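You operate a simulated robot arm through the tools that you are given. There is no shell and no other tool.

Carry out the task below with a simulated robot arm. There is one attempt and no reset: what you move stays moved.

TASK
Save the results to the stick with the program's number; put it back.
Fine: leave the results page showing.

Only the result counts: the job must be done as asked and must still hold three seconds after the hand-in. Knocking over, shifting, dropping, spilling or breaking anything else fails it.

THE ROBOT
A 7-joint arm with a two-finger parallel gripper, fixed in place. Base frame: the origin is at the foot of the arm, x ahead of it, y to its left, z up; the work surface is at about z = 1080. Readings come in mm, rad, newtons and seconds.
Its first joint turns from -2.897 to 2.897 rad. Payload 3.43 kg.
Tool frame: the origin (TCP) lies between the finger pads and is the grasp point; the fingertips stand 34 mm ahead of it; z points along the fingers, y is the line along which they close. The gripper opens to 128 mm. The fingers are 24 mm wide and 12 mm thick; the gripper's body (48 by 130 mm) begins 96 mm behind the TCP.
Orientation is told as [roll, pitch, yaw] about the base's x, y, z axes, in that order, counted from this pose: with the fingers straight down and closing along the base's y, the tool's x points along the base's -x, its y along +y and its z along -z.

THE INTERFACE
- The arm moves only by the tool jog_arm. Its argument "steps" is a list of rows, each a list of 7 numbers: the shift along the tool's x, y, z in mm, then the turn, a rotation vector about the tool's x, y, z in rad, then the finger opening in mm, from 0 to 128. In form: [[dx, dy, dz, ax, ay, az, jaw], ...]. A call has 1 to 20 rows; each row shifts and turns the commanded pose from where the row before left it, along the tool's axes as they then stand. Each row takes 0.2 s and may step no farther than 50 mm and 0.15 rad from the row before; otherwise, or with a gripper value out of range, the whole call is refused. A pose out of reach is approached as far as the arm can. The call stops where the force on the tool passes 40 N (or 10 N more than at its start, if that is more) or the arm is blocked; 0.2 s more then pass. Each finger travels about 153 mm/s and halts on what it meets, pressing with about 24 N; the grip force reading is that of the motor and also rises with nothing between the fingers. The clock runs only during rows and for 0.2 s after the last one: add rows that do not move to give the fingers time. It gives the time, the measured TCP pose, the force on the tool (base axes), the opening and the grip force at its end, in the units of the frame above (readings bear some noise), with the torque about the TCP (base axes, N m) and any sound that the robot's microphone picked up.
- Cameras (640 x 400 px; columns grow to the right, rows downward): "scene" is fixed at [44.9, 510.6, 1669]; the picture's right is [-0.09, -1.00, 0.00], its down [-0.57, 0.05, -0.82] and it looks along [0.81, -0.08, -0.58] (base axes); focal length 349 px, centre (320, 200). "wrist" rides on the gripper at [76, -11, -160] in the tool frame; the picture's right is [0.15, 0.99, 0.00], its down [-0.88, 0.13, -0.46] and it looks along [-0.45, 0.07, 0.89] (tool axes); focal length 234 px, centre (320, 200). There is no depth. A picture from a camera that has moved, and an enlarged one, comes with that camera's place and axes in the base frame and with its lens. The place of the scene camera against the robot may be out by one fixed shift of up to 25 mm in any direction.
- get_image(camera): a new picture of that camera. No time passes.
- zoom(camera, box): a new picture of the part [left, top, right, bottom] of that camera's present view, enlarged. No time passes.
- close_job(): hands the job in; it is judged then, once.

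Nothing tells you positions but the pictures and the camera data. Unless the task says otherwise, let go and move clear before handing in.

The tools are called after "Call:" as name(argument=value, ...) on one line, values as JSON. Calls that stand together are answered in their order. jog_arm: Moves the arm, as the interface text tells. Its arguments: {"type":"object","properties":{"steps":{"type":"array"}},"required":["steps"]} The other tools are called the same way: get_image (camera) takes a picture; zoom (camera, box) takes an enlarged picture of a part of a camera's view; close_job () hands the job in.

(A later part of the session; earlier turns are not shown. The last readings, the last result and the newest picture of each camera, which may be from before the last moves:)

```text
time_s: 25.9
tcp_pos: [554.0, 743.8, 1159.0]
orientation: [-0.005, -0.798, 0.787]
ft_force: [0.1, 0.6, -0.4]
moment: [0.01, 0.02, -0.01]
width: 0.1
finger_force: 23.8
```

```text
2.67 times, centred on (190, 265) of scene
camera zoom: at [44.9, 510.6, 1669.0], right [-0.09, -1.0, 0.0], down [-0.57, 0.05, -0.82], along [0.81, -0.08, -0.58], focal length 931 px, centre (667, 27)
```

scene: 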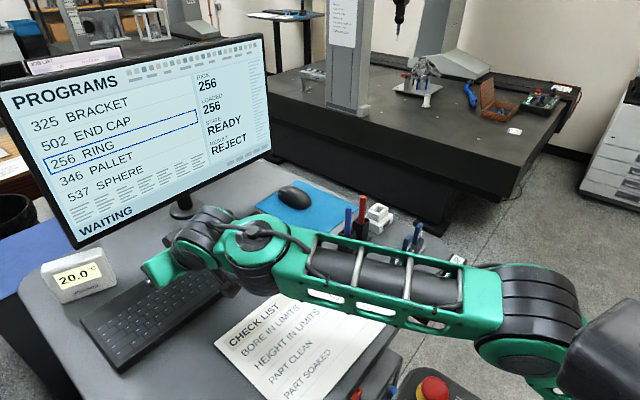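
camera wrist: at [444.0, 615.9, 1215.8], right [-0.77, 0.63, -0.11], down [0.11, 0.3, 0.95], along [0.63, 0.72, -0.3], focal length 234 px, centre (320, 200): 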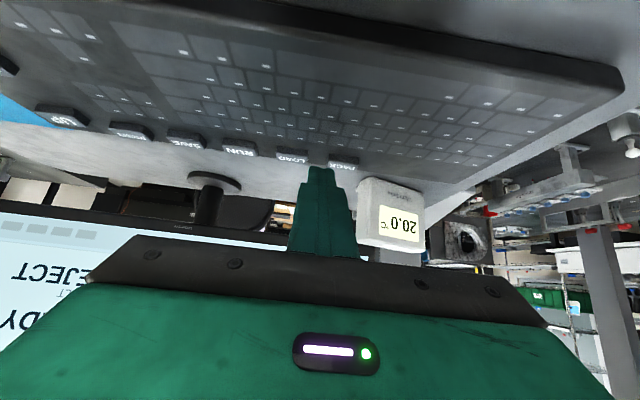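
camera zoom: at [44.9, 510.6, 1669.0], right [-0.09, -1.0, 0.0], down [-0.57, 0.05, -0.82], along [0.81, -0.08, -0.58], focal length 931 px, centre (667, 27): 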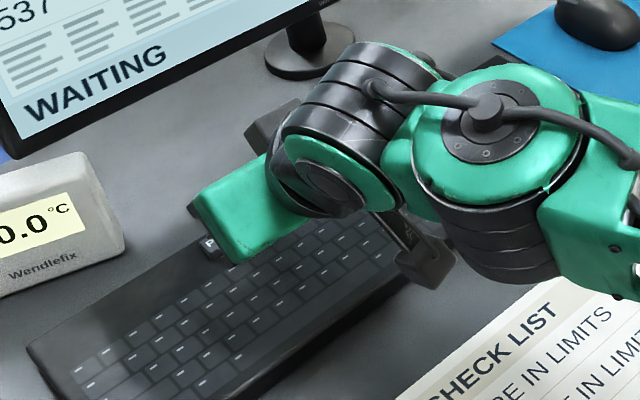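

PAGE's top face is at about (577, 797, 1106); the fingertips' lower edge is at about (565, 755, 1127). I'll move sideways and outward to hover above PAGE at the same height.

Call:
jog_arm(steps=[[-3, 3, 3.1, 0, 0, 0, 0], [-6.5, 5.5, 6.7, 0, 0, 0, 0], [-7, 5.5, 7.1, 0, 0, 0, 0], [-6.5, 5, 6.7, 0, 0, 0, 0], [-3.2, 3, 3.2, 0, 0, 0, 0], [0, 0, 0, 0, 0, 0, 0], [0, 0, 0, 0, 0, 0, 0]])

Call:
zoom(camera="wrist", box=[240, 110, 400, 210])

Call:
zoom(camera="scene", box=[70, 190, 310, 340])

```text
time_s: 27.5
tcp_pos: [565.6, 785.4, 1159.1]
orientation: [-0.005, -0.796, 0.788]
ft_force: [0.4, -0.2, -0.3]
moment: [0.03, 0.02, 0.0]
width: 0.2
finger_force: 23.5
```

```text
4.00 times, centred on (320, 160) of wrist
camera zoom: at [455.2, 657.4, 1215.9], right [-0.77, 0.63, -0.11], down [0.11, 0.3, 0.95], along [0.63, 0.72, -0.3], focal length 937 px, centre (320, 360)
```

zoom: 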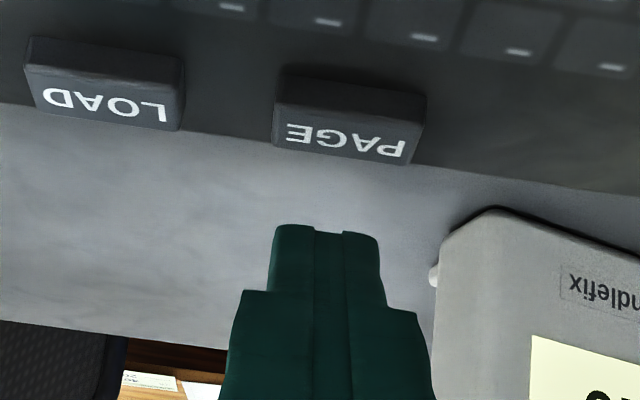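

```text
2.67 times, centred on (190, 265) of scene
camera zoom: at [44.9, 510.6, 1669.0], right [-0.09, -1.0, 0.0], down [-0.57, 0.05, -0.82], along [0.81, -0.08, -0.58], focal length 931 px, centre (667, 27)
```

zoom: 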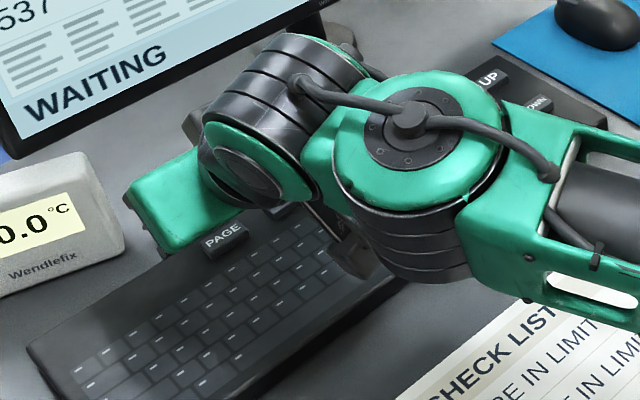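

The fingertip edge is directly above PAGE. I'll lower it straight down gently, first about 16 mm.

Call:
jog_arm(steps=[[2.5, 0, 2.4, 0, 0, 0, 0], [3.6, 0, 3.5, 0, 0, 0, 0], [2.9, 0, 2.8, 0, 0, 0, 0], [2.2, 0, 2.1, 0, 0, 0, 0], [0, 0, 0, 0, 0, 0, 0]])

Call:
zoom(camera="wrist", box=[240, 110, 400, 210])

```text
time_s: 28.7
tcp_pos: [566.4, 785.2, 1145.2]
orientation: [-0.006, -0.796, 0.786]
ft_force: [-0.7, -0.1, -0.3]
moment: [0.01, -0.01, -0.01]
width: 0.0
finger_force: 23.9
```

```text
4.00 times, centred on (320, 160) of wrist
camera zoom: at [455.2, 657.7, 1200.5], right [-0.77, 0.63, -0.11], down [0.11, 0.3, 0.95], along [0.63, 0.72, -0.3], focal length 937 px, centre (320, 360)
```

zoom: 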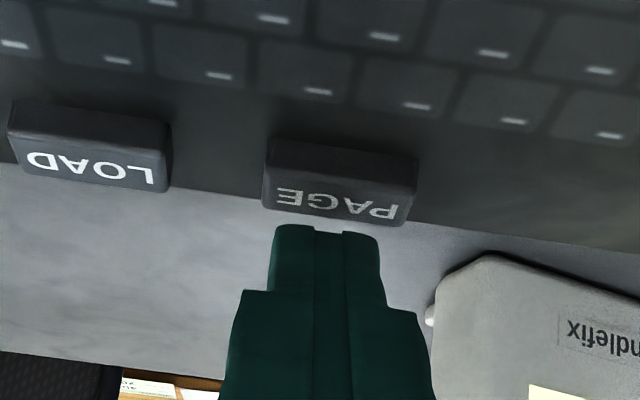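

About 6 mm remains and the lateral alignment looks good. I'll press down in small steps.

Call:
jog_arm(steps=[[1.4, 0, 1.4, 0, 0, 0, 0], [1.4, 0, 1.4, 0, 0, 0, 0], [1.1, 0, 1.1, 0, 0, 0, 0], [0.7, 0, 0.7, 0, 0, 0, 0], [0.7, 0, 0.7, 0, 0, 0, 0], [0.7, 0, 0.7, 0, 0, 0, 0], [0, 0, 0, 0, 0, 0, 0]])

Call:
zoom(camera="wrist", box=[240, 110, 400, 210])

Call:
get_image(camera="scene")

```text
time_s: 30.3
tcp_pos: [566.2, 784.5, 1136.0]
orientation: [-0.003, -0.799, 0.788]
ft_force: [2.4, 6.2, 12.2]
moment: [0.31, -0.21, 0.05]
width: 0.0
finger_force: 23.6
heard: click
```

```text
4.00 times, centred on (320, 160) of wrist
camera zoom: at [455.1, 657.5, 1192.8], right [-0.77, 0.63, -0.11], down [0.11, 0.3, 0.95], along [0.63, 0.72, -0.3], focal length 937 px, centre (320, 360)
```

zoom: 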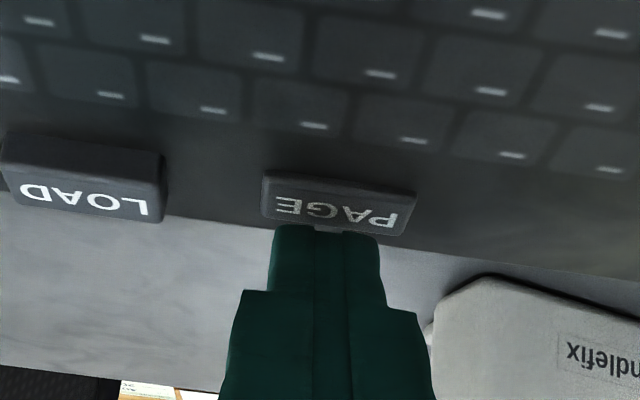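

```text
taken
```

scene: 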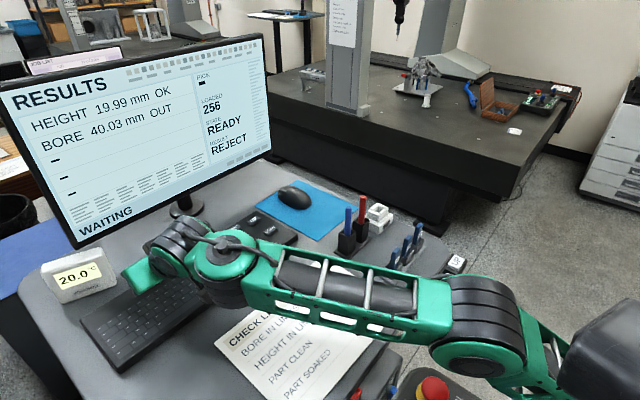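

PAGE clicked and the screen now shows RESULTS (height OK, bore OUT) with program 256 loaded. I'll release the key straight up and retreat inward to fetch stick 256.

Call:
jog_arm(steps=[[-3, 0, -2.9, 0, 0, 0, 0], [-6, 0, -5.8, 0, 0, 0, 0], [-7.5, 0, -7.3, 0, 0, 0, 0], [-5, 0, -4.9, 0, 0, 0, 0], [3, -3, -5, 0, 0, 0, 0], [7, -7, -11, 0, 0, 0, 0], [11, -11, -17, 0, 0, 0, 0], [13, -13, -20, 0, 0, 0, 0], [13, -13, -20, 0, 0, 0, 0], [9, -9, -14, 0, 0, 0, 0], [5, -5, -8, 0, 0, 0, 0], [0, 0, 0, 0, 0, 0, 0], [0, 0, 0, 0, 0, 0, 0]])

Call:
get_image(camera="scene")

```text
time_s: 33.1
tcp_pos: [530.1, 664.5, 1187.9]
orientation: [-0.004, -0.797, 0.789]
ft_force: [-0.6, -0.2, 0.5]
moment: [0.01, 0.01, -0.02]
width: 0.0
finger_force: 24.0
```

```text
taken
```

scene: 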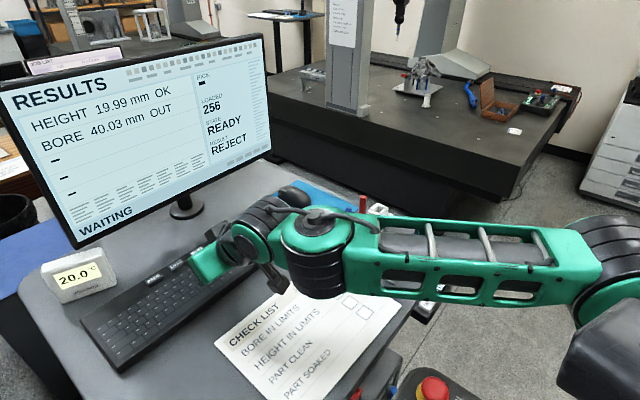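

Clear of the keyboard with the results page showing. Now I'll reduce the tilt and spin the tool back so the camera stays clear of the forearm.

Call:
jog_arm(steps=[[0, 0, 0, 0, 0.06, 0, 0], [0, 0, 0, 0, 0.12, 0, 0], [0, 0, 0, 0, 0.12, 0, 0], [0, 0, 0, 0, 0.12, 0, 0], [0, 0, 0, 0, 0.05, 0, 0], [0, 0, 0, 0, 0, 0.06, 0], [0, 0, 0, 0, 0, 0.12, 0], [0, 0, 0, 0, 0, 0.12, 0], [0, 0, 0, 0, 0, 0.12, 0], [0, 0, 0, 0, 0, 0.12, 0], [0, 0, 0, 0, 0, 0.12, 0], [0, 0, 0, 0, 0, 0.12, 0], [0, 0, 0, 0, 0, 0.06, 0], [0, 0, 0, 0, 0, 0, 0], [0, 0, 0, 0, 0, 0, 0]])

Call:
get_image(camera="scene")

```text
time_s: 36.3
tcp_pos: [529.7, 664.1, 1188.9]
orientation: [0.246, -0.219, -0.083]
ft_force: [-0.2, -0.4, 0.4]
moment: [0.0, 0.03, -0.04]
width: 0.0
finger_force: 24.3
```

```text
taken
```

scene: 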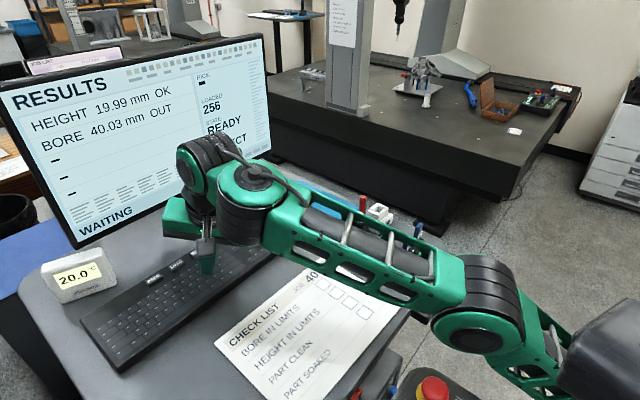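

Posture is fine. I'll travel back toward the rack side, rising, with ramped steps.

Call:
jog_arm(steps=[[-1.1, -6.9, -5, 0, 0, 0, 0], [-2.1, -13.8, -10, 0, 0, 0, 0], [-3.2, -20.7, -15, 0, 0, 0, 0], [-3.9, -25.3, -18.4, 0, 0, 0, 0], [-4.3, -27.6, -20, 0, 0, 0, 0], [-4.3, -27.6, -20, 0, 0, 0, 0], [-4.3, -27.6, -20, 0, 0, 0, 0], [-3.9, -25.3, -18.4, 0, 0, 0, 0], [-3.2, -20.7, -15, 0, 0, 0, 0], [-2.5, -16.1, -11.7, 0, 0, 0, 0], [-1.8, -11.5, -8.3, 0, 0, 0, 0], [-1.1, -6.9, -5, 0, 0, 0, 0], [0, 0, 0, 0, 0, 0, 0], [0, 0, 0, 0, 0, 0, 0]])

Call:
get_image(camera="scene")

```text
time_s: 39.3
tcp_pos: [522.6, 400.3, 1295.0]
orientation: [0.246, -0.217, -0.082]
ft_force: [1.3, 0.0, 0.1]
moment: [-0.01, -0.02, 0.0]
width: 0.0
finger_force: 24.2
```

```text
taken
```

scene: 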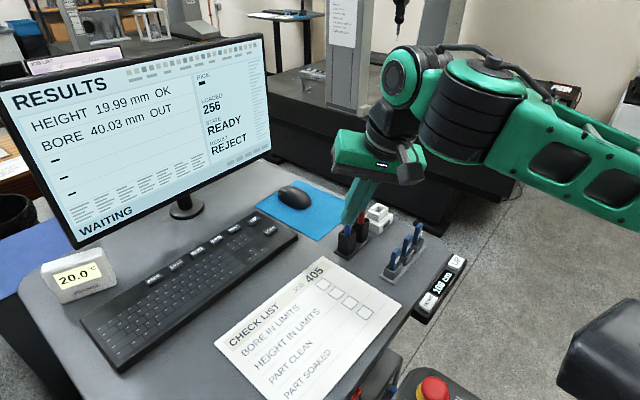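

Now over the checklist area, high up. I'll level the tool and turn it to yaw −45° so the fingers close across the sticks' broad faces.

Call:
jog_arm(steps=[[0, 0, 0, 0.04, 0.037, 0, 0], [0, 0, 0, 0.081, 0.074, 0, 0], [0, 0, 0, 0.081, 0.074, 0, 0], [0, 0, 0, 0.04, 0.036, 0, 0], [0, 0, 0, 0, 0, 0.08, 30], [0, 0, 0, 0, 0, 0.14, 60], [0, 0, 0, 0, 0, 0.14, 90], [0, 0, 0, 0, 0, 0.14, 120], [0, 0, 0, 0, 0, 0.14, 128], [0, 0, 0, 0, 0, 0.09, 128], [0, 0, 0, 0, 0, 0, 128], [0, 0, 0, 0, 0, 0, 128]])

Call:
get_image(camera="scene")

Call:
get_image(camera="wrist")

```text
time_s: 41.9
tcp_pos: [521.1, 400.0, 1298.5]
orientation: [-0.003, 0.001, -0.787]
ft_force: [-0.1, -0.1, -0.3]
moment: [0.01, 0.01, -0.03]
width: 127.8
finger_force: 0.0
```

```text
taken
```

scene: 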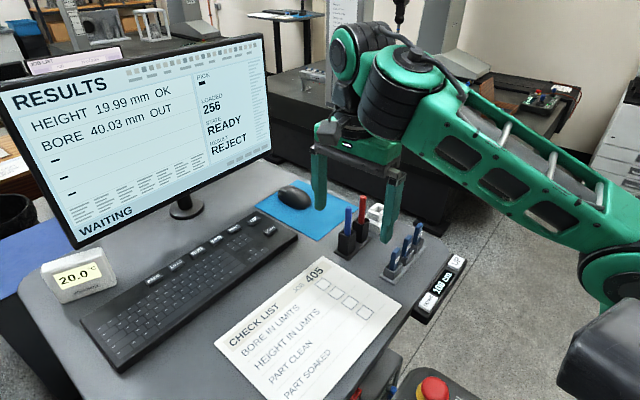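

```text
taken
camera wrist: at [459.8, 444.9, 1458.2], right [0.6, 0.8, 0.0], down [0.71, -0.53, 0.46], along [0.36, -0.27, -0.89], focal length 234 px, centre (320, 200)
```

wrist: 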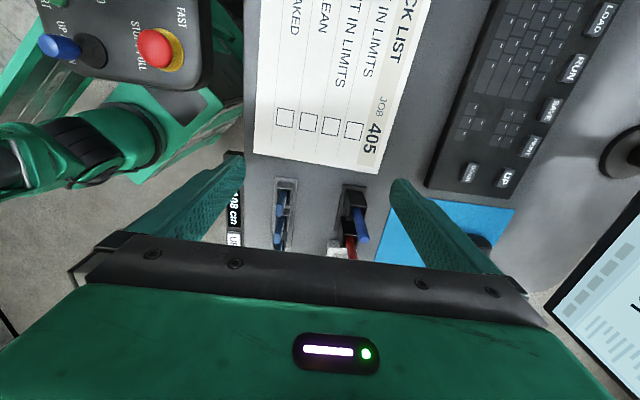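

The tool is level at yaw −45°. I'll move to hover about 80 mm above stick 256, narrowing the jaws on the way.

Call:
jog_arm(steps=[[-5.3, -2.4, 1, 0, 0, 0, 120], [-10.6, -4.8, 4, 0, 0, 0, 100], [-15.9, -7.2, 9, 0, 0, 0, 80], [-21.2, -9.6, 14, 0, 0, 0, 70], [-21.2, -9.6, 14, 0, 0, 0, 70], [-15.9, -7.2, 11, 0, 0, 0, 70], [-10.6, -4.8, 7, 0, 0, 0, 70], [-5.3, -2.4, 3.5, 0, 0, 0, 70], [0, 0, 0, 0, 0, 0, 70], [0, 0, 0, 0, 0, 0, 70]])

Call:
get_image(camera="wrist")

Call:
zoom(camera="wrist", box=[260, 80, 400, 220])

Call:
get_image(camera="scene")

```text
time_s: 44.1
tcp_pos: [564.3, 291.8, 1231.2]
orientation: [-0.001, 0.005, -0.785]
ft_force: [0.5, 0.6, 0.9]
moment: [0.04, 0.03, -0.02]
width: 70.1
finger_force: 0.0
```

```text
taken
camera wrist: at [502.7, 336.3, 1390.6], right [0.6, 0.8, 0.0], down [0.72, -0.53, 0.45], along [0.36, -0.27, -0.89], focal length 234 px, centre (320, 200)
```

wrist: 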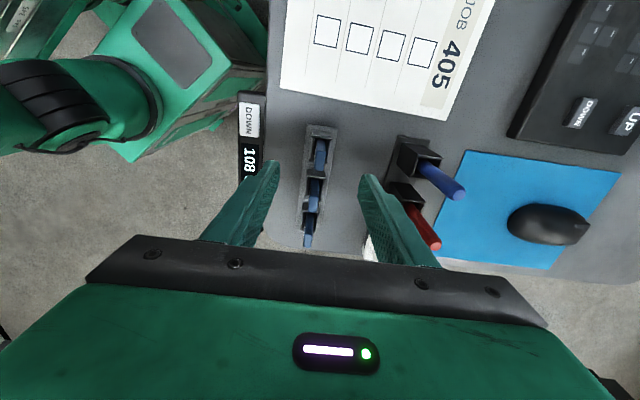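

```text
2.86 times, centred on (330, 150) of wrist
camera zoom: at [502.7, 336.3, 1390.6], right [0.6, 0.8, 0.0], down [0.72, -0.53, 0.45], along [0.36, -0.27, -0.89], focal length 669 px, centre (291, 343)
```

zoom: 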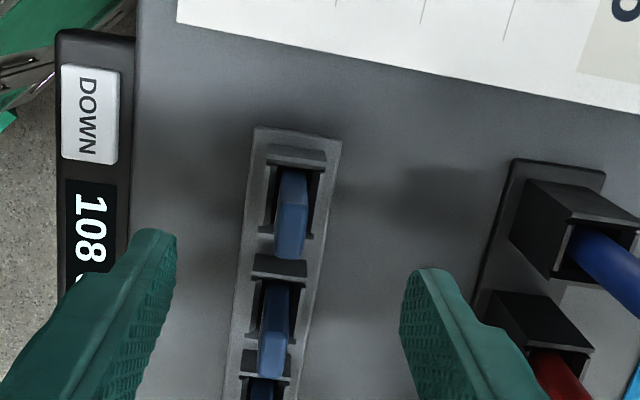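

```text
taken
```

scene: 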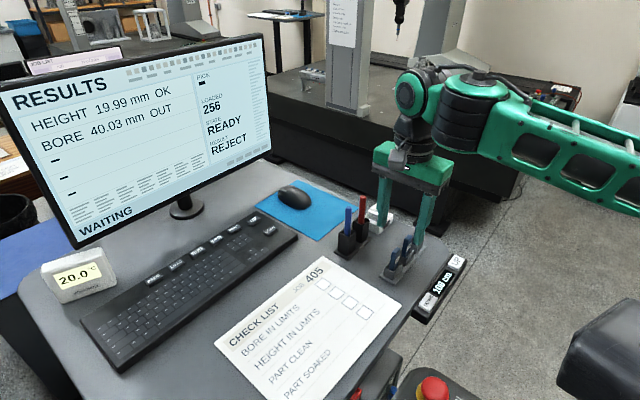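

Stick 256 is between the fingers in view. I'll zoom tightly to find its top face centre and the pocket rim.

Call:
zoom(camera="wrist", box=[300, 120, 350, 190])

Call:
zoom(camera="scene", box=[370, 215, 440, 290])

```text
5.71 times, centred on (325, 155) of wrist
camera zoom: at [502.7, 336.3, 1390.6], right [0.6, 0.8, 0.0], down [0.72, -0.53, 0.45], along [0.36, -0.27, -0.89], focal length 1338 px, centre (291, 457)
```

zoom: 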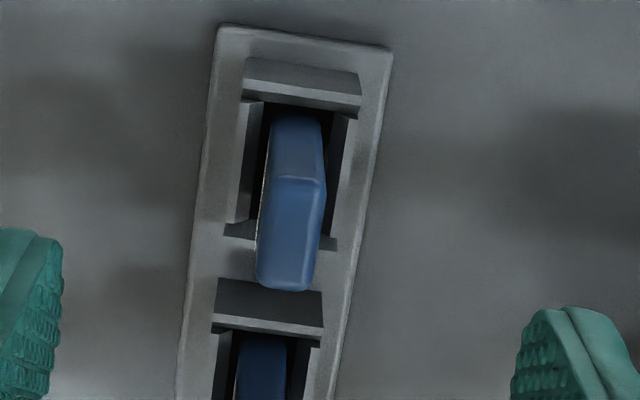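

```text
5.33 times, centred on (405, 252) of scene
camera zoom: at [44.9, 510.6, 1669.0], right [-0.09, -1.0, 0.0], down [-0.57, 0.05, -0.82], along [0.81, -0.08, -0.58], focal length 1863 px, centre (-133, -80)
```

zoom: 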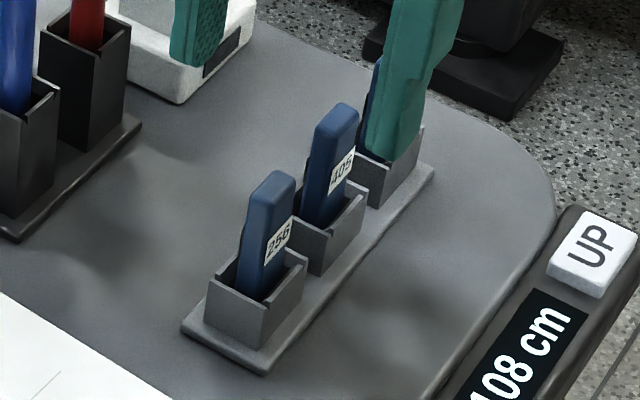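

Stick 256's top centre computes to (562, 291.5, 1155), matching the earlier estimate. I'll centre on it and descend most of the way with jaws open.

Call:
jog_arm(steps=[[1.4, -1.8, 0, 0, 0, 0, 60], [0, 0, 8, 0, 0, 0, 60], [0, 0, 14, 0, 0, 0, 60], [0, 0, 14, 0, 0, 0, 60], [0, 0, 10, 0, 0, 0, 60], [0, 0, 4, 0, 0, 0, 60], [0, 0, 0, 0, 0, 0, 60], [0, 0, 0, 0, 0, 0, 60]])

Call:
get_image(camera="wrist")

Call:
zoom(camera="wrist", box=[270, 110, 370, 220])

Call:
zoom(camera="scene", box=[350, 180, 450, 290])

```text
time_s: 45.9
tcp_pos: [557.8, 290.5, 1185.4]
orientation: [-0.003, 0.0, -0.785]
ft_force: [-0.6, 0.3, -0.4]
moment: [-0.02, 0.04, 0.0]
width: 59.8
finger_force: 0.1
```

```text
taken
camera wrist: at [497.5, 334.9, 1344.3], right [0.6, 0.8, 0.0], down [0.71, -0.53, 0.46], along [0.37, -0.27, -0.89], focal length 234 px, centre (320, 200)
```

wrist: 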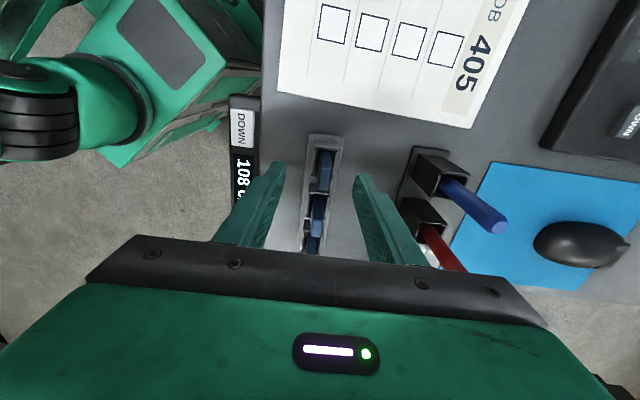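

```text
3.64 times, centred on (320, 165) of wrist
camera zoom: at [497.5, 334.9, 1344.3], right [0.6, 0.8, 0.0], down [0.71, -0.53, 0.46], along [0.37, -0.27, -0.89], focal length 852 px, centre (320, 327)
```

zoom: 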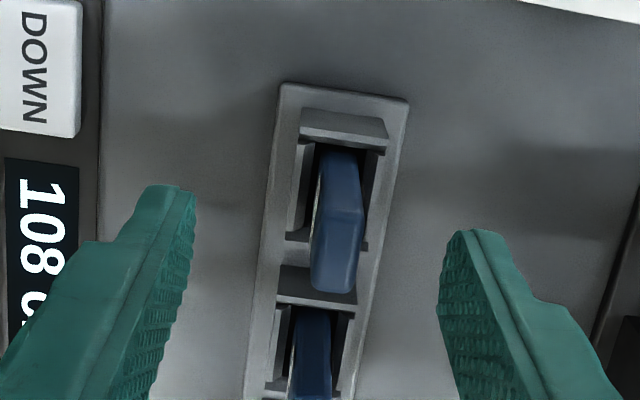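

```text
3.64 times, centred on (400, 235) of scene
camera zoom: at [44.9, 510.6, 1669.0], right [-0.09, -1.0, 0.0], down [-0.57, 0.05, -0.82], along [0.81, -0.08, -0.58], focal length 1270 px, centre (29, 73)
```

zoom: 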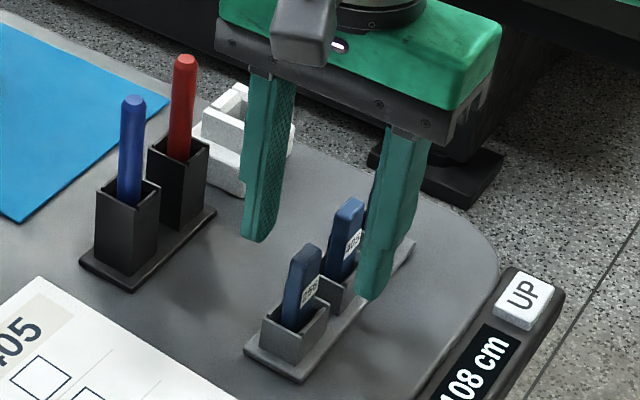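

There's a little noise or settling in the readings, so I'll pause briefly and re-read the pose before the final approach.

Call:
jog_arm(steps=[[0, 0, 0, 0, 0, 0, 60], [0, 0, 0, 0, 0, 0, 60], [0, 0, 0, 0, 0, 0, 60]])

Call:
zoom(camera="wrist", box=[295, 130, 345, 200])

```text
time_s: 46.7
tcp_pos: [559.0, 291.4, 1185.1]
orientation: [-0.002, 0.0, -0.786]
ft_force: [-0.6, 0.0, 0.5]
moment: [0.03, 0.02, 0.02]
width: 59.9
finger_force: 0.1
```

```text
5.71 times, centred on (320, 165) of wrist
camera zoom: at [497.4, 334.9, 1344.3], right [0.6, 0.8, 0.0], down [0.71, -0.53, 0.46], along [0.37, -0.27, -0.89], focal length 1338 px, centre (320, 400)
```

zoom: 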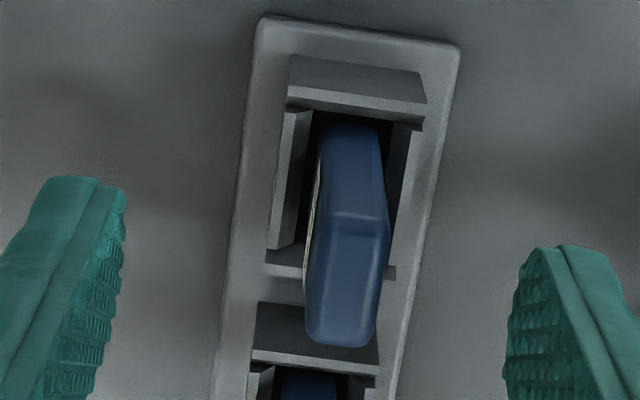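

The stick is 4.5 mm toward +y of the tool centre. I'll correct that and descend to gripping height (TCP ≈ 1150).

Call:
jog_arm(steps=[[0.5, 4.5, 0, 0, 0, 0, 50], [0, 0, 6, 0, 0, 0, 50], [0, 0, 10, 0, 0, 0, 50], [0, 0, 10, 0, 0, 0, 50], [0, 0, 6, 0, 0, 0, 50], [0, 0, 2, 0, 0, 0, 50], [0, 0, 0, 0, 0, 0, 50], [0, 0, 0, 0, 0, 0, 50]])

Call:
zoom(camera="wrist", box=[270, 120, 370, 230])

Call:
zoom(camera="scene", box=[360, 200, 440, 290])

```text
time_s: 48.5
tcp_pos: [563.5, 296.0, 1152.8]
orientation: [-0.001, -0.002, -0.786]
ft_force: [-0.3, -0.2, 0.5]
moment: [0.0, -0.03, 0.0]
width: 50.2
finger_force: 0.1
```

```text
3.64 times, centred on (320, 175) of wrist
camera zoom: at [501.1, 340.4, 1311.2], right [0.6, 0.8, 0.0], down [0.71, -0.53, 0.46], along [0.37, -0.27, -0.89], focal length 852 px, centre (320, 291)
```

zoom: 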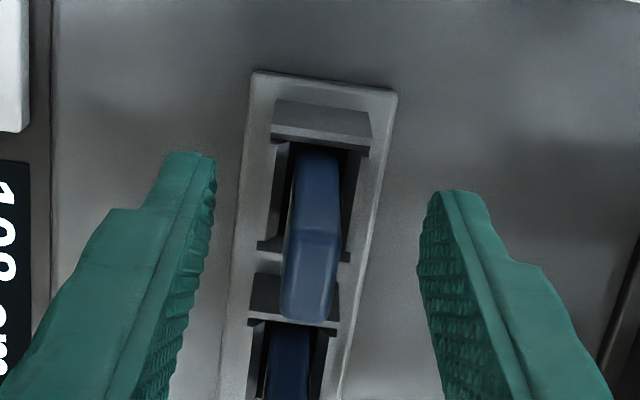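

```text
4.44 times, centred on (400, 245) of scene
camera zoom: at [44.9, 510.6, 1669.0], right [-0.09, -1.0, 0.0], down [-0.57, 0.05, -0.82], along [0.81, -0.08, -0.58], focal length 1552 px, centre (-36, 0)
```

zoom: 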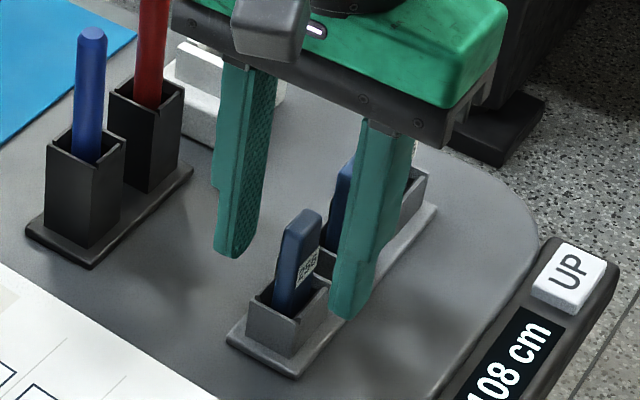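

The stick is centred within about 1 mm. I'll close the fingers on it.

Call:
jog_arm(steps=[[-0.9, -1.1, 0, 0, 0, 0, 40], [0, 0, 0, 0, 0, 0, 26], [0, 0, 0, 0, 0, 0, 14], [0, 0, 0, 0, 0, 0, 6], [0, 0, 0, 0, 0, 0, 0], [0, 0, 0, 0, 0, 0, 0]])

Call:
zoom(camera="wrist", box=[270, 120, 370, 230])

Call:
zoom(camera="scene", box=[360, 200, 440, 290])

```text
time_s: 49.9
tcp_pos: [562.4, 294.5, 1153.5]
orientation: [-0.001, -0.002, -0.786]
ft_force: [0.0, 0.2, 0.2]
moment: [0.04, 0.01, 0.02]
width: 9.1
finger_force: 24.1
```

```text
3.64 times, centred on (320, 175) of wrist
camera zoom: at [501.0, 338.9, 1311.5], right [0.6, 0.8, 0.0], down [0.71, -0.53, 0.46], along [0.37, -0.27, -0.89], focal length 852 px, centre (320, 291)
```

zoom: 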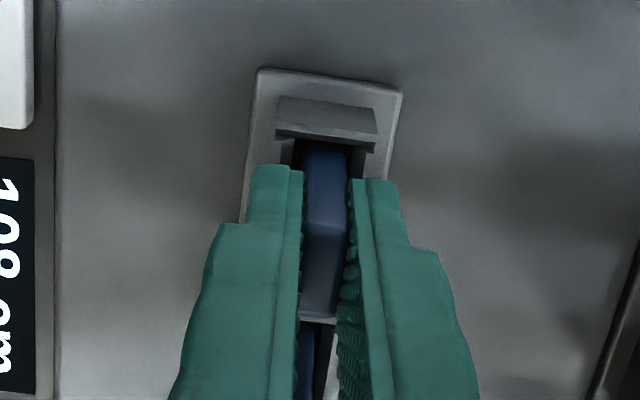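

```text
4.44 times, centred on (400, 245) of scene
camera zoom: at [44.9, 510.6, 1669.0], right [-0.09, -1.0, 0.0], down [-0.57, 0.05, -0.82], along [0.81, -0.08, -0.58], focal length 1552 px, centre (-36, 0)
```

zoom: 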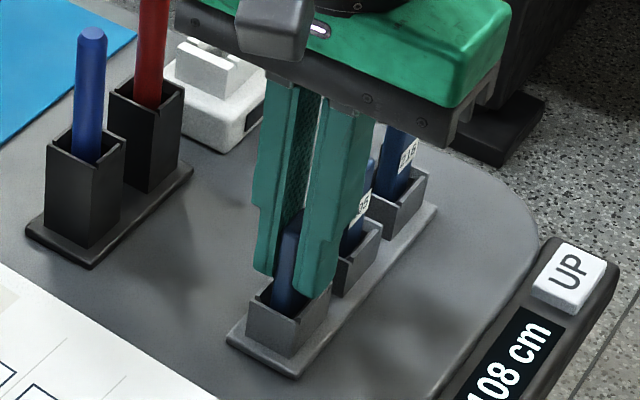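

The stick is gripped (9 mm wide). I'll lift it straight up 80 mm.

Call:
jog_arm(steps=[[0, 0, -4, 0, 0, 0, 0], [0, 0, -8, 0, 0, 0, 0], [0, 0, -12, 0, 0, 0, 0], [0, 0, -16, 0, 0, 0, 0], [0, 0, -16, 0, 0, 0, 0], [0, 0, -12, 0, 0, 0, 0], [0, 0, -8, 0, 0, 0, 0], [0, 0, -4, 0, 0, 0, 0], [0, 0, 0, 0, 0, 0, 0], [0, 0, 0, 0, 0, 0, 0]])

Call:
get_image(camera="wrist")

Call:
zoom(camera="scene", box=[340, 150, 460, 290])

```text
time_s: 52.1
tcp_pos: [564.1, 294.4, 1228.1]
orientation: [0.0, 0.004, -0.785]
ft_force: [0.0, -1.1, 0.1]
moment: [-0.01, -0.01, 0.0]
width: 9.5
finger_force: 23.8
```

```text
taken
camera wrist: at [503.4, 338.0, 1386.3], right [0.6, 0.8, 0.0], down [0.72, -0.53, 0.45], along [0.36, -0.27, -0.89], focal length 234 px, centre (320, 200)
```

wrist: 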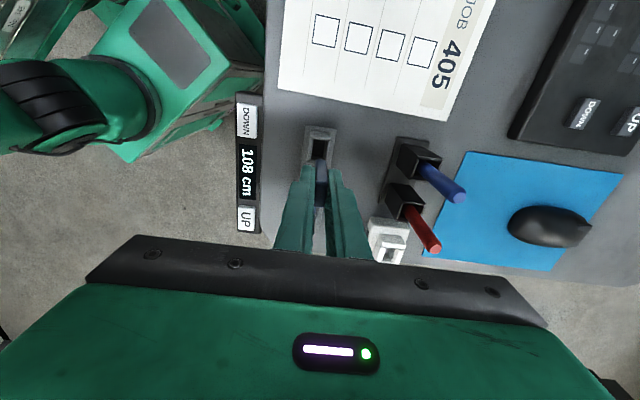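

```text
2.86 times, centred on (400, 220) of scene
camera zoom: at [44.9, 510.6, 1669.0], right [-0.09, -1.0, 0.0], down [-0.57, 0.05, -0.82], along [0.81, -0.08, -0.58], focal length 998 px, centre (91, 143)
```

zoom: 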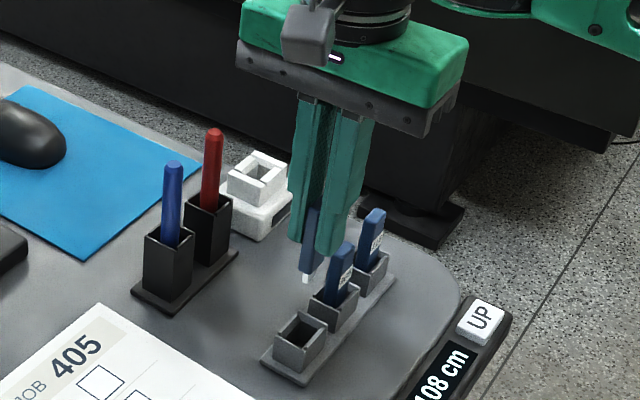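

The stick is out of its pocket, with a small silver plug at its lower end. I'll zoom on it and the empty pocket.

Call:
zoom(camera="scene", box=[380, 210, 440, 280])

Call:
zoom(camera="wrist", box=[290, 115, 350, 215])

Call:
zoom(camera="wrist", box=[350, 190, 430, 270])

```text
5.71 times, centred on (410, 245) of scene
camera zoom: at [44.9, 510.6, 1669.0], right [-0.09, -1.0, 0.0], down [-0.57, 0.05, -0.82], along [0.81, -0.08, -0.58], focal length 1996 px, centre (-194, -57)
```

zoom: 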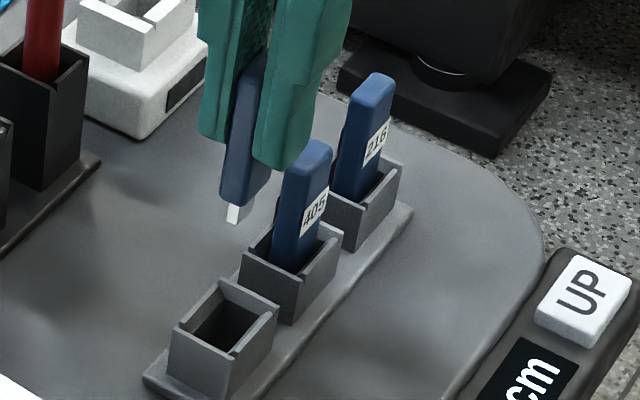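

```text
4.00 times, centred on (320, 165) of wrist
camera zoom: at [503.4, 338.0, 1386.3], right [0.6, 0.8, 0.0], down [0.72, -0.53, 0.45], along [0.36, -0.27, -0.89], focal length 937 px, centre (320, 340)
```

zoom: 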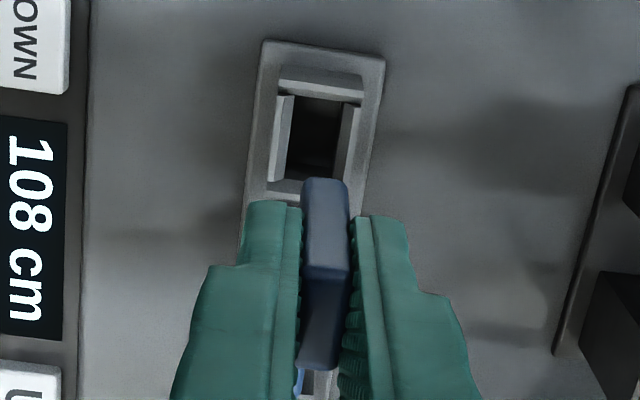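

```text
5.00 times, centred on (390, 230) of wrist
camera zoom: at [503.4, 338.0, 1386.3], right [0.6, 0.8, 0.0], down [0.72, -0.53, 0.45], along [0.36, -0.27, -0.89], focal length 1171 px, centre (-30, 50)
```

zoom: 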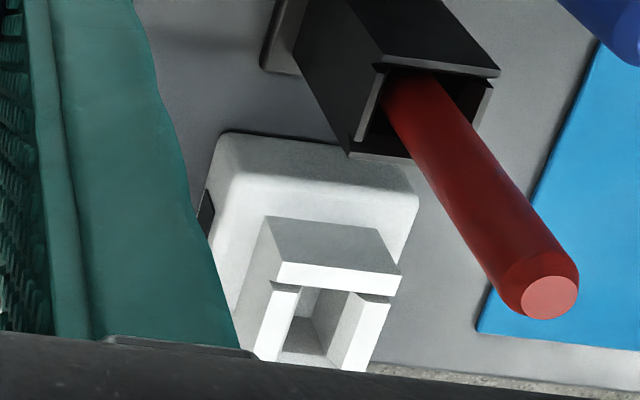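

The stick hangs straight in the grip, with about 33 mm below the fingertips. I'll carry it across at this height to hover above the reader.

Call:
jog_arm(steps=[[-4.9, 4.6, 0, 0, 0, 0, 0], [-9.8, 9.1, 0, 0, 0, 0, 0], [-14.7, 13.7, 0, 0, 0, 0, 0], [-19.6, 18.2, 0, 0, 0, 0, 0], [-22, 20.4, 0, 0, 0, 0, 0], [-19.6, 18.2, 0, 0, 0, 0, 0], [-14.7, 13.7, 0, 0, 0, 0, 0], [-9.8, 9.1, 0, 0, 0, 0, 0], [-4.9, 4.6, 0, 0, 0, 0, 0], [-2, 2, 0, 0, 0, 0, 0], [0, 0, 0, 0, 0, 0, 0], [0, 0, 0, 0, 0, 0, 0], [0, 0, 0, 0, 0, 0, 0]])

Call:
get_image(camera="wrist")

Call:
zoom(camera="wrist", box=[270, 110, 370, 210])

Call:
zoom(camera="scene", box=[320, 150, 440, 260])

```text
time_s: 54.9
tcp_pos: [729.0, 287.2, 1232.5]
orientation: [-0.002, 0.001, -0.785]
ft_force: [-0.2, 0.2, -0.5]
moment: [0.0, -0.02, 0.0]
width: 9.4
finger_force: 24.2
```

```text
taken
camera wrist: at [667.4, 331.4, 1390.8], right [0.6, 0.8, 0.0], down [0.71, -0.53, 0.46], along [0.36, -0.27, -0.89], focal length 234 px, centre (320, 200)
```

wrist: 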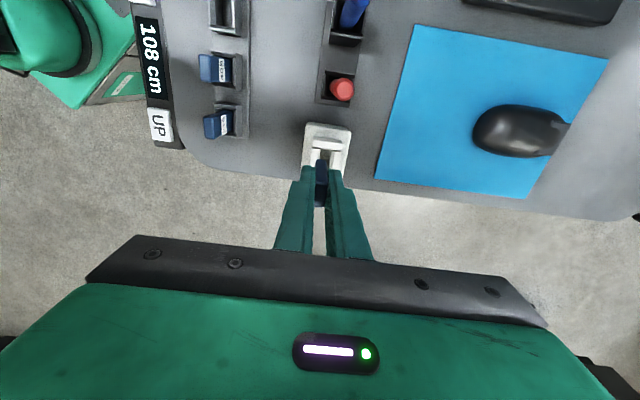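

```text
4.00 times, centred on (320, 160) of wrist
camera zoom: at [667.4, 331.4, 1390.8], right [0.6, 0.8, 0.0], down [0.71, -0.53, 0.46], along [0.36, -0.27, -0.89], focal length 937 px, centre (320, 360)
```

zoom: 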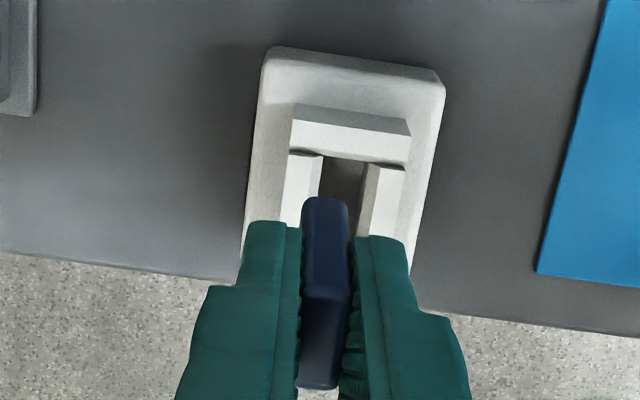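

```text
3.64 times, centred on (380, 205) of scene
camera zoom: at [44.9, 510.6, 1669.0], right [-0.09, -1.0, 0.0], down [-0.57, 0.05, -0.82], along [0.81, -0.08, -0.58], focal length 1270 px, centre (102, 182)
```

zoom: 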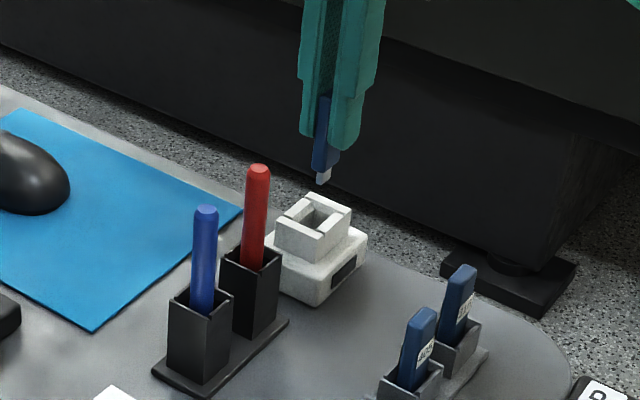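

The stick hovers just over the socket, and its near wall is visible. I'll zoom tighter to measure alignment.

Call:
zoom(camera="wrist", box=[295, 120, 355, 180])

Call:
zoom(camera="scene", box=[370, 170, 430, 240])

```text
6.67 times, centred on (325, 150) of wrist
camera zoom: at [667.4, 331.4, 1390.8], right [0.6, 0.8, 0.0], down [0.71, -0.53, 0.46], along [0.36, -0.27, -0.89], focal length 1561 px, centre (287, 533)
```

zoom: 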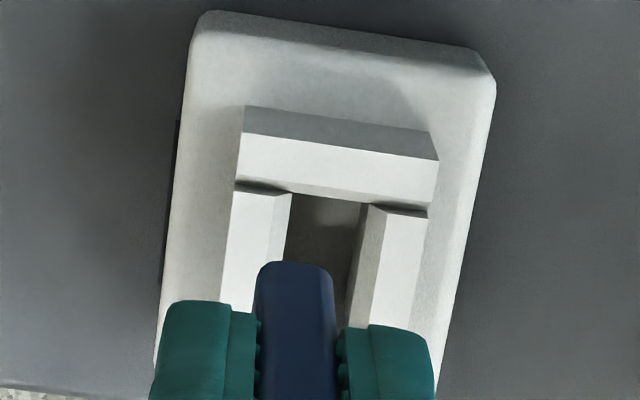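

```text
5.71 times, centred on (400, 205) of scene
camera zoom: at [44.9, 510.6, 1669.0], right [-0.09, -1.0, 0.0], down [-0.57, 0.05, -0.82], along [0.81, -0.08, -0.58], focal length 1996 px, centre (-137, 171)
```

zoom: 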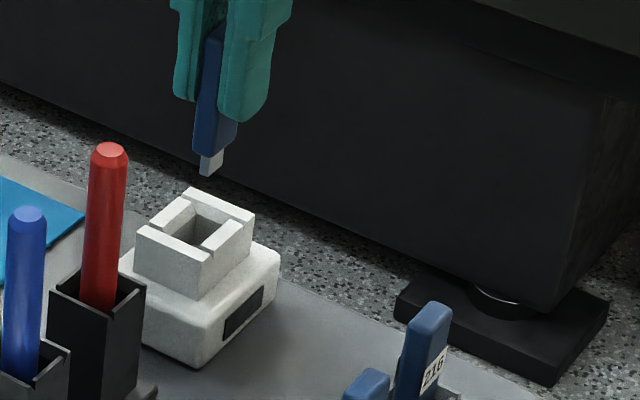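

The socket hole centre computes to about (738, 286.5) with roughly 3.5 mm clearance each side; the stick is about 5.5 and 7 mm off. I'll correct and re-check at the same height.

Call:
jog_arm(steps=[[-2.5, 3.5, 0, 0, 0, 0, 0], [-3, 3.6, 0, 0, 0, 0, 0], [0, 0, 0, 0, 0, 0, 0], [0, 0, 0, 0, 0, 0, 0], [0, 0, 0, 0, 0, 0, 0]])

Call:
zoom(camera="wrist", box=[295, 120, 355, 180])

Call:
zoom(camera="scene", box=[370, 170, 430, 240])

```text
time_s: 56.1
tcp_pos: [738.0, 288.2, 1232.4]
orientation: [-0.001, 0.002, -0.784]
ft_force: [-0.1, -0.5, 0.2]
moment: [-0.01, 0.01, 0.0]
width: 9.5
finger_force: 24.2
```

```text
6.67 times, centred on (325, 150) of wrist
camera zoom: at [676.3, 332.3, 1391.1], right [0.6, 0.8, 0.0], down [0.71, -0.53, 0.46], along [0.36, -0.27, -0.89], focal length 1561 px, centre (287, 533)
```

zoom: 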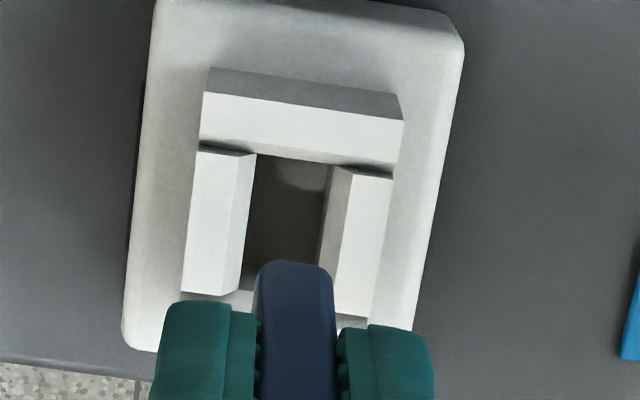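

```text
5.71 times, centred on (400, 205) of scene
camera zoom: at [44.9, 510.6, 1669.0], right [-0.09, -1.0, 0.0], down [-0.57, 0.05, -0.82], along [0.81, -0.08, -0.58], focal length 1996 px, centre (-137, 171)
```

zoom: 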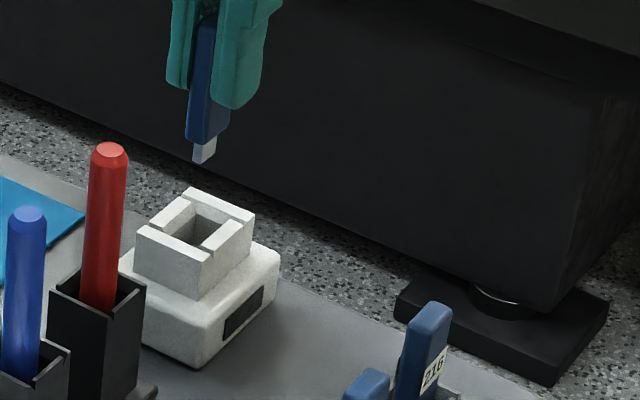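

The alignment is within about 1.5 mm. I'll apply a small correction and descend so the plug just enters the socket mouth, then look.

Call:
jog_arm(steps=[[0, 1.4, 0, 0, 0, 0, 0], [0, 0, 6, 0, 0, 0, 0], [0, 0, 9, 0, 0, 0, 0], [0, 0, 9, 0, 0, 0, 0], [0, 0, 8, 0, 0, 0, 0], [0, 0, 4, 0, 0, 0, 0], [0, 0, 2, 0, 0, 0, 0], [0, 0, 0, 0, 0, 0, 0], [0, 0, 0, 0, 0, 0, 0]])

Call:
zoom(camera="wrist", box=[290, 120, 360, 190])

Call:
zoom(camera="scene", box=[350, 170, 420, 240])

```text
time_s: 58.1
tcp_pos: [738.5, 288.8, 1193.7]
orientation: [-0.003, -0.002, -0.786]
ft_force: [0.4, 0.6, 0.3]
moment: [0.0, 0.0, -0.01]
width: 9.4
finger_force: 24.3
```

```text
5.71 times, centred on (325, 155) of wrist
camera zoom: at [677.2, 333.8, 1352.4], right [0.6, 0.8, 0.0], down [0.71, -0.53, 0.46], along [0.36, -0.27, -0.89], focal length 1338 px, centre (291, 457)
```

zoom: 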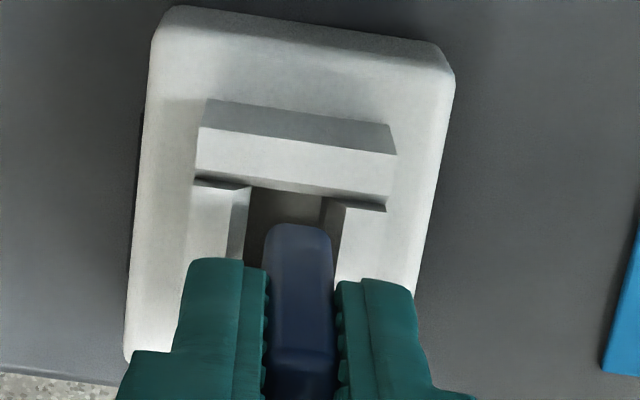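

```text
5.71 times, centred on (385, 205) of scene
camera zoom: at [44.9, 510.6, 1669.0], right [-0.09, -1.0, 0.0], down [-0.57, 0.05, -0.82], along [0.81, -0.08, -0.58], focal length 1996 px, centre (-51, 171)
```

zoom: 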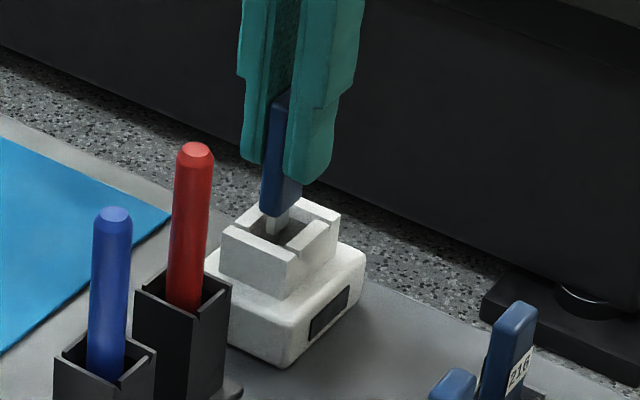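

The plug is at the mouth and centred. I'll keep lowering slowly, watching the force.

Call:
jog_arm(steps=[[0, 0, 2, 0, 0, 0, 0], [0, 0, 3, 0, 0, 0, 0], [0, 0, 3, 0, 0, 0, 0], [0, 0, 3, 0, 0, 0, 0], [0, 0, 1, 0, 0, 0, 0], [0, 0, 0, 0, 0, 0, 0], [0, 0, 0, 0, 0, 0, 0]])

Call:
zoom(camera="wrist", box=[290, 120, 360, 190])

Call:
zoom(camera="scene", box=[350, 170, 420, 240])

```text
time_s: 59.7
tcp_pos: [738.9, 288.9, 1181.0]
orientation: [-0.002, 0.002, -0.785]
ft_force: [-0.2, 0.6, 0.1]
moment: [-0.01, -0.02, -0.03]
width: 9.5
finger_force: 23.9
```

```text
5.71 times, centred on (325, 155) of wrist
camera zoom: at [677.0, 333.0, 1340.6], right [0.6, 0.8, 0.0], down [0.71, -0.53, 0.46], along [0.36, -0.27, -0.89], focal length 1338 px, centre (291, 457)
```

zoom: 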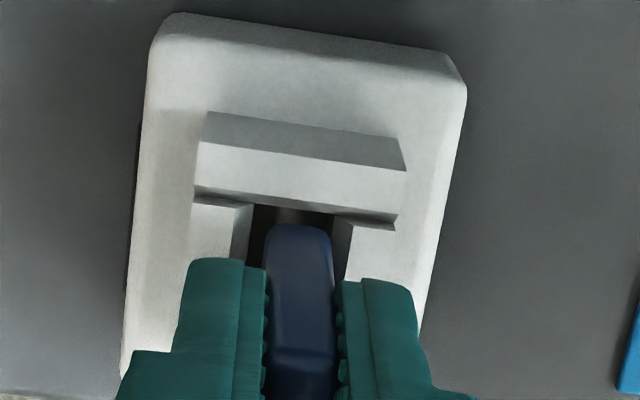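

```text
5.71 times, centred on (385, 205) of scene
camera zoom: at [44.9, 510.6, 1669.0], right [-0.09, -1.0, 0.0], down [-0.57, 0.05, -0.82], along [0.81, -0.08, -0.58], focal length 1996 px, centre (-51, 171)
```

zoom: 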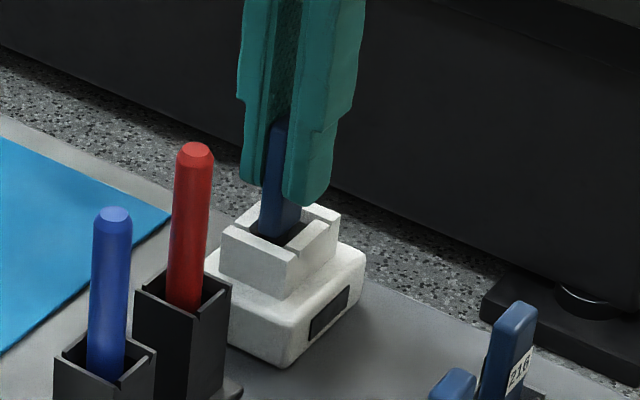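

The body is entering the hole with clearance on both sides and no force yet. Continuing down gently.

Call:
jog_arm(steps=[[0, 0, 1.5, 0, 0, 0, 0], [0, 0, 2, 0, 0, 0, 0], [0, 0, 2, 0, 0, 0, 0], [0, 0, 2, 0, 0, 0, 0], [0, 0, 1.5, 0, 0, 0, 0], [0, 0, 0, 0, 0, 0, 0]])

Call:
zoom(camera="scene", box=[350, 170, 420, 240])

Call:
zoom(camera="scene", box=[0, 60, 280, 240])

```text
time_s: 61.1
tcp_pos: [737.9, 288.5, 1173.7]
orientation: [0.003, 0.0, -0.788]
ft_force: [2.2, -2.2, 23.8]
moment: [-0.03, -0.13, 0.0]
width: 9.3
finger_force: 23.8
```

```text
5.71 times, centred on (385, 205) of scene
camera zoom: at [44.9, 510.6, 1669.0], right [-0.09, -1.0, 0.0], down [-0.57, 0.05, -0.82], along [0.81, -0.08, -0.58], focal length 1996 px, centre (-51, 171)
```

zoom: 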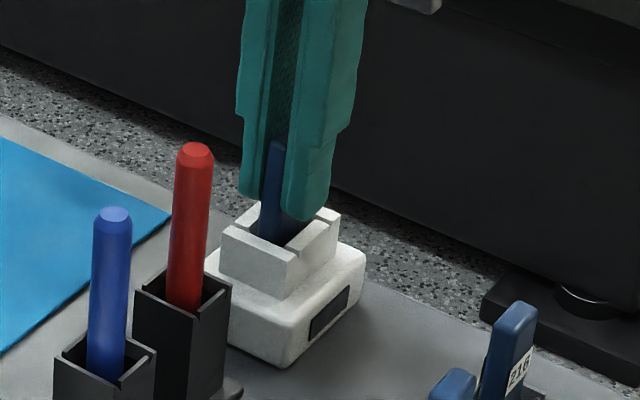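

```text
2.22 times, centred on (140, 150) of scene
camera zoom: at [44.9, 510.6, 1669.0], right [-0.09, -1.0, 0.0], down [-0.57, 0.05, -0.82], along [0.81, -0.08, -0.58], focal length 776 px, centre (720, 311)
```

zoom: 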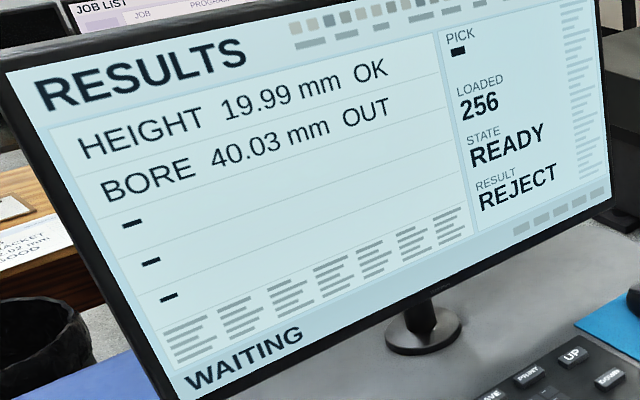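

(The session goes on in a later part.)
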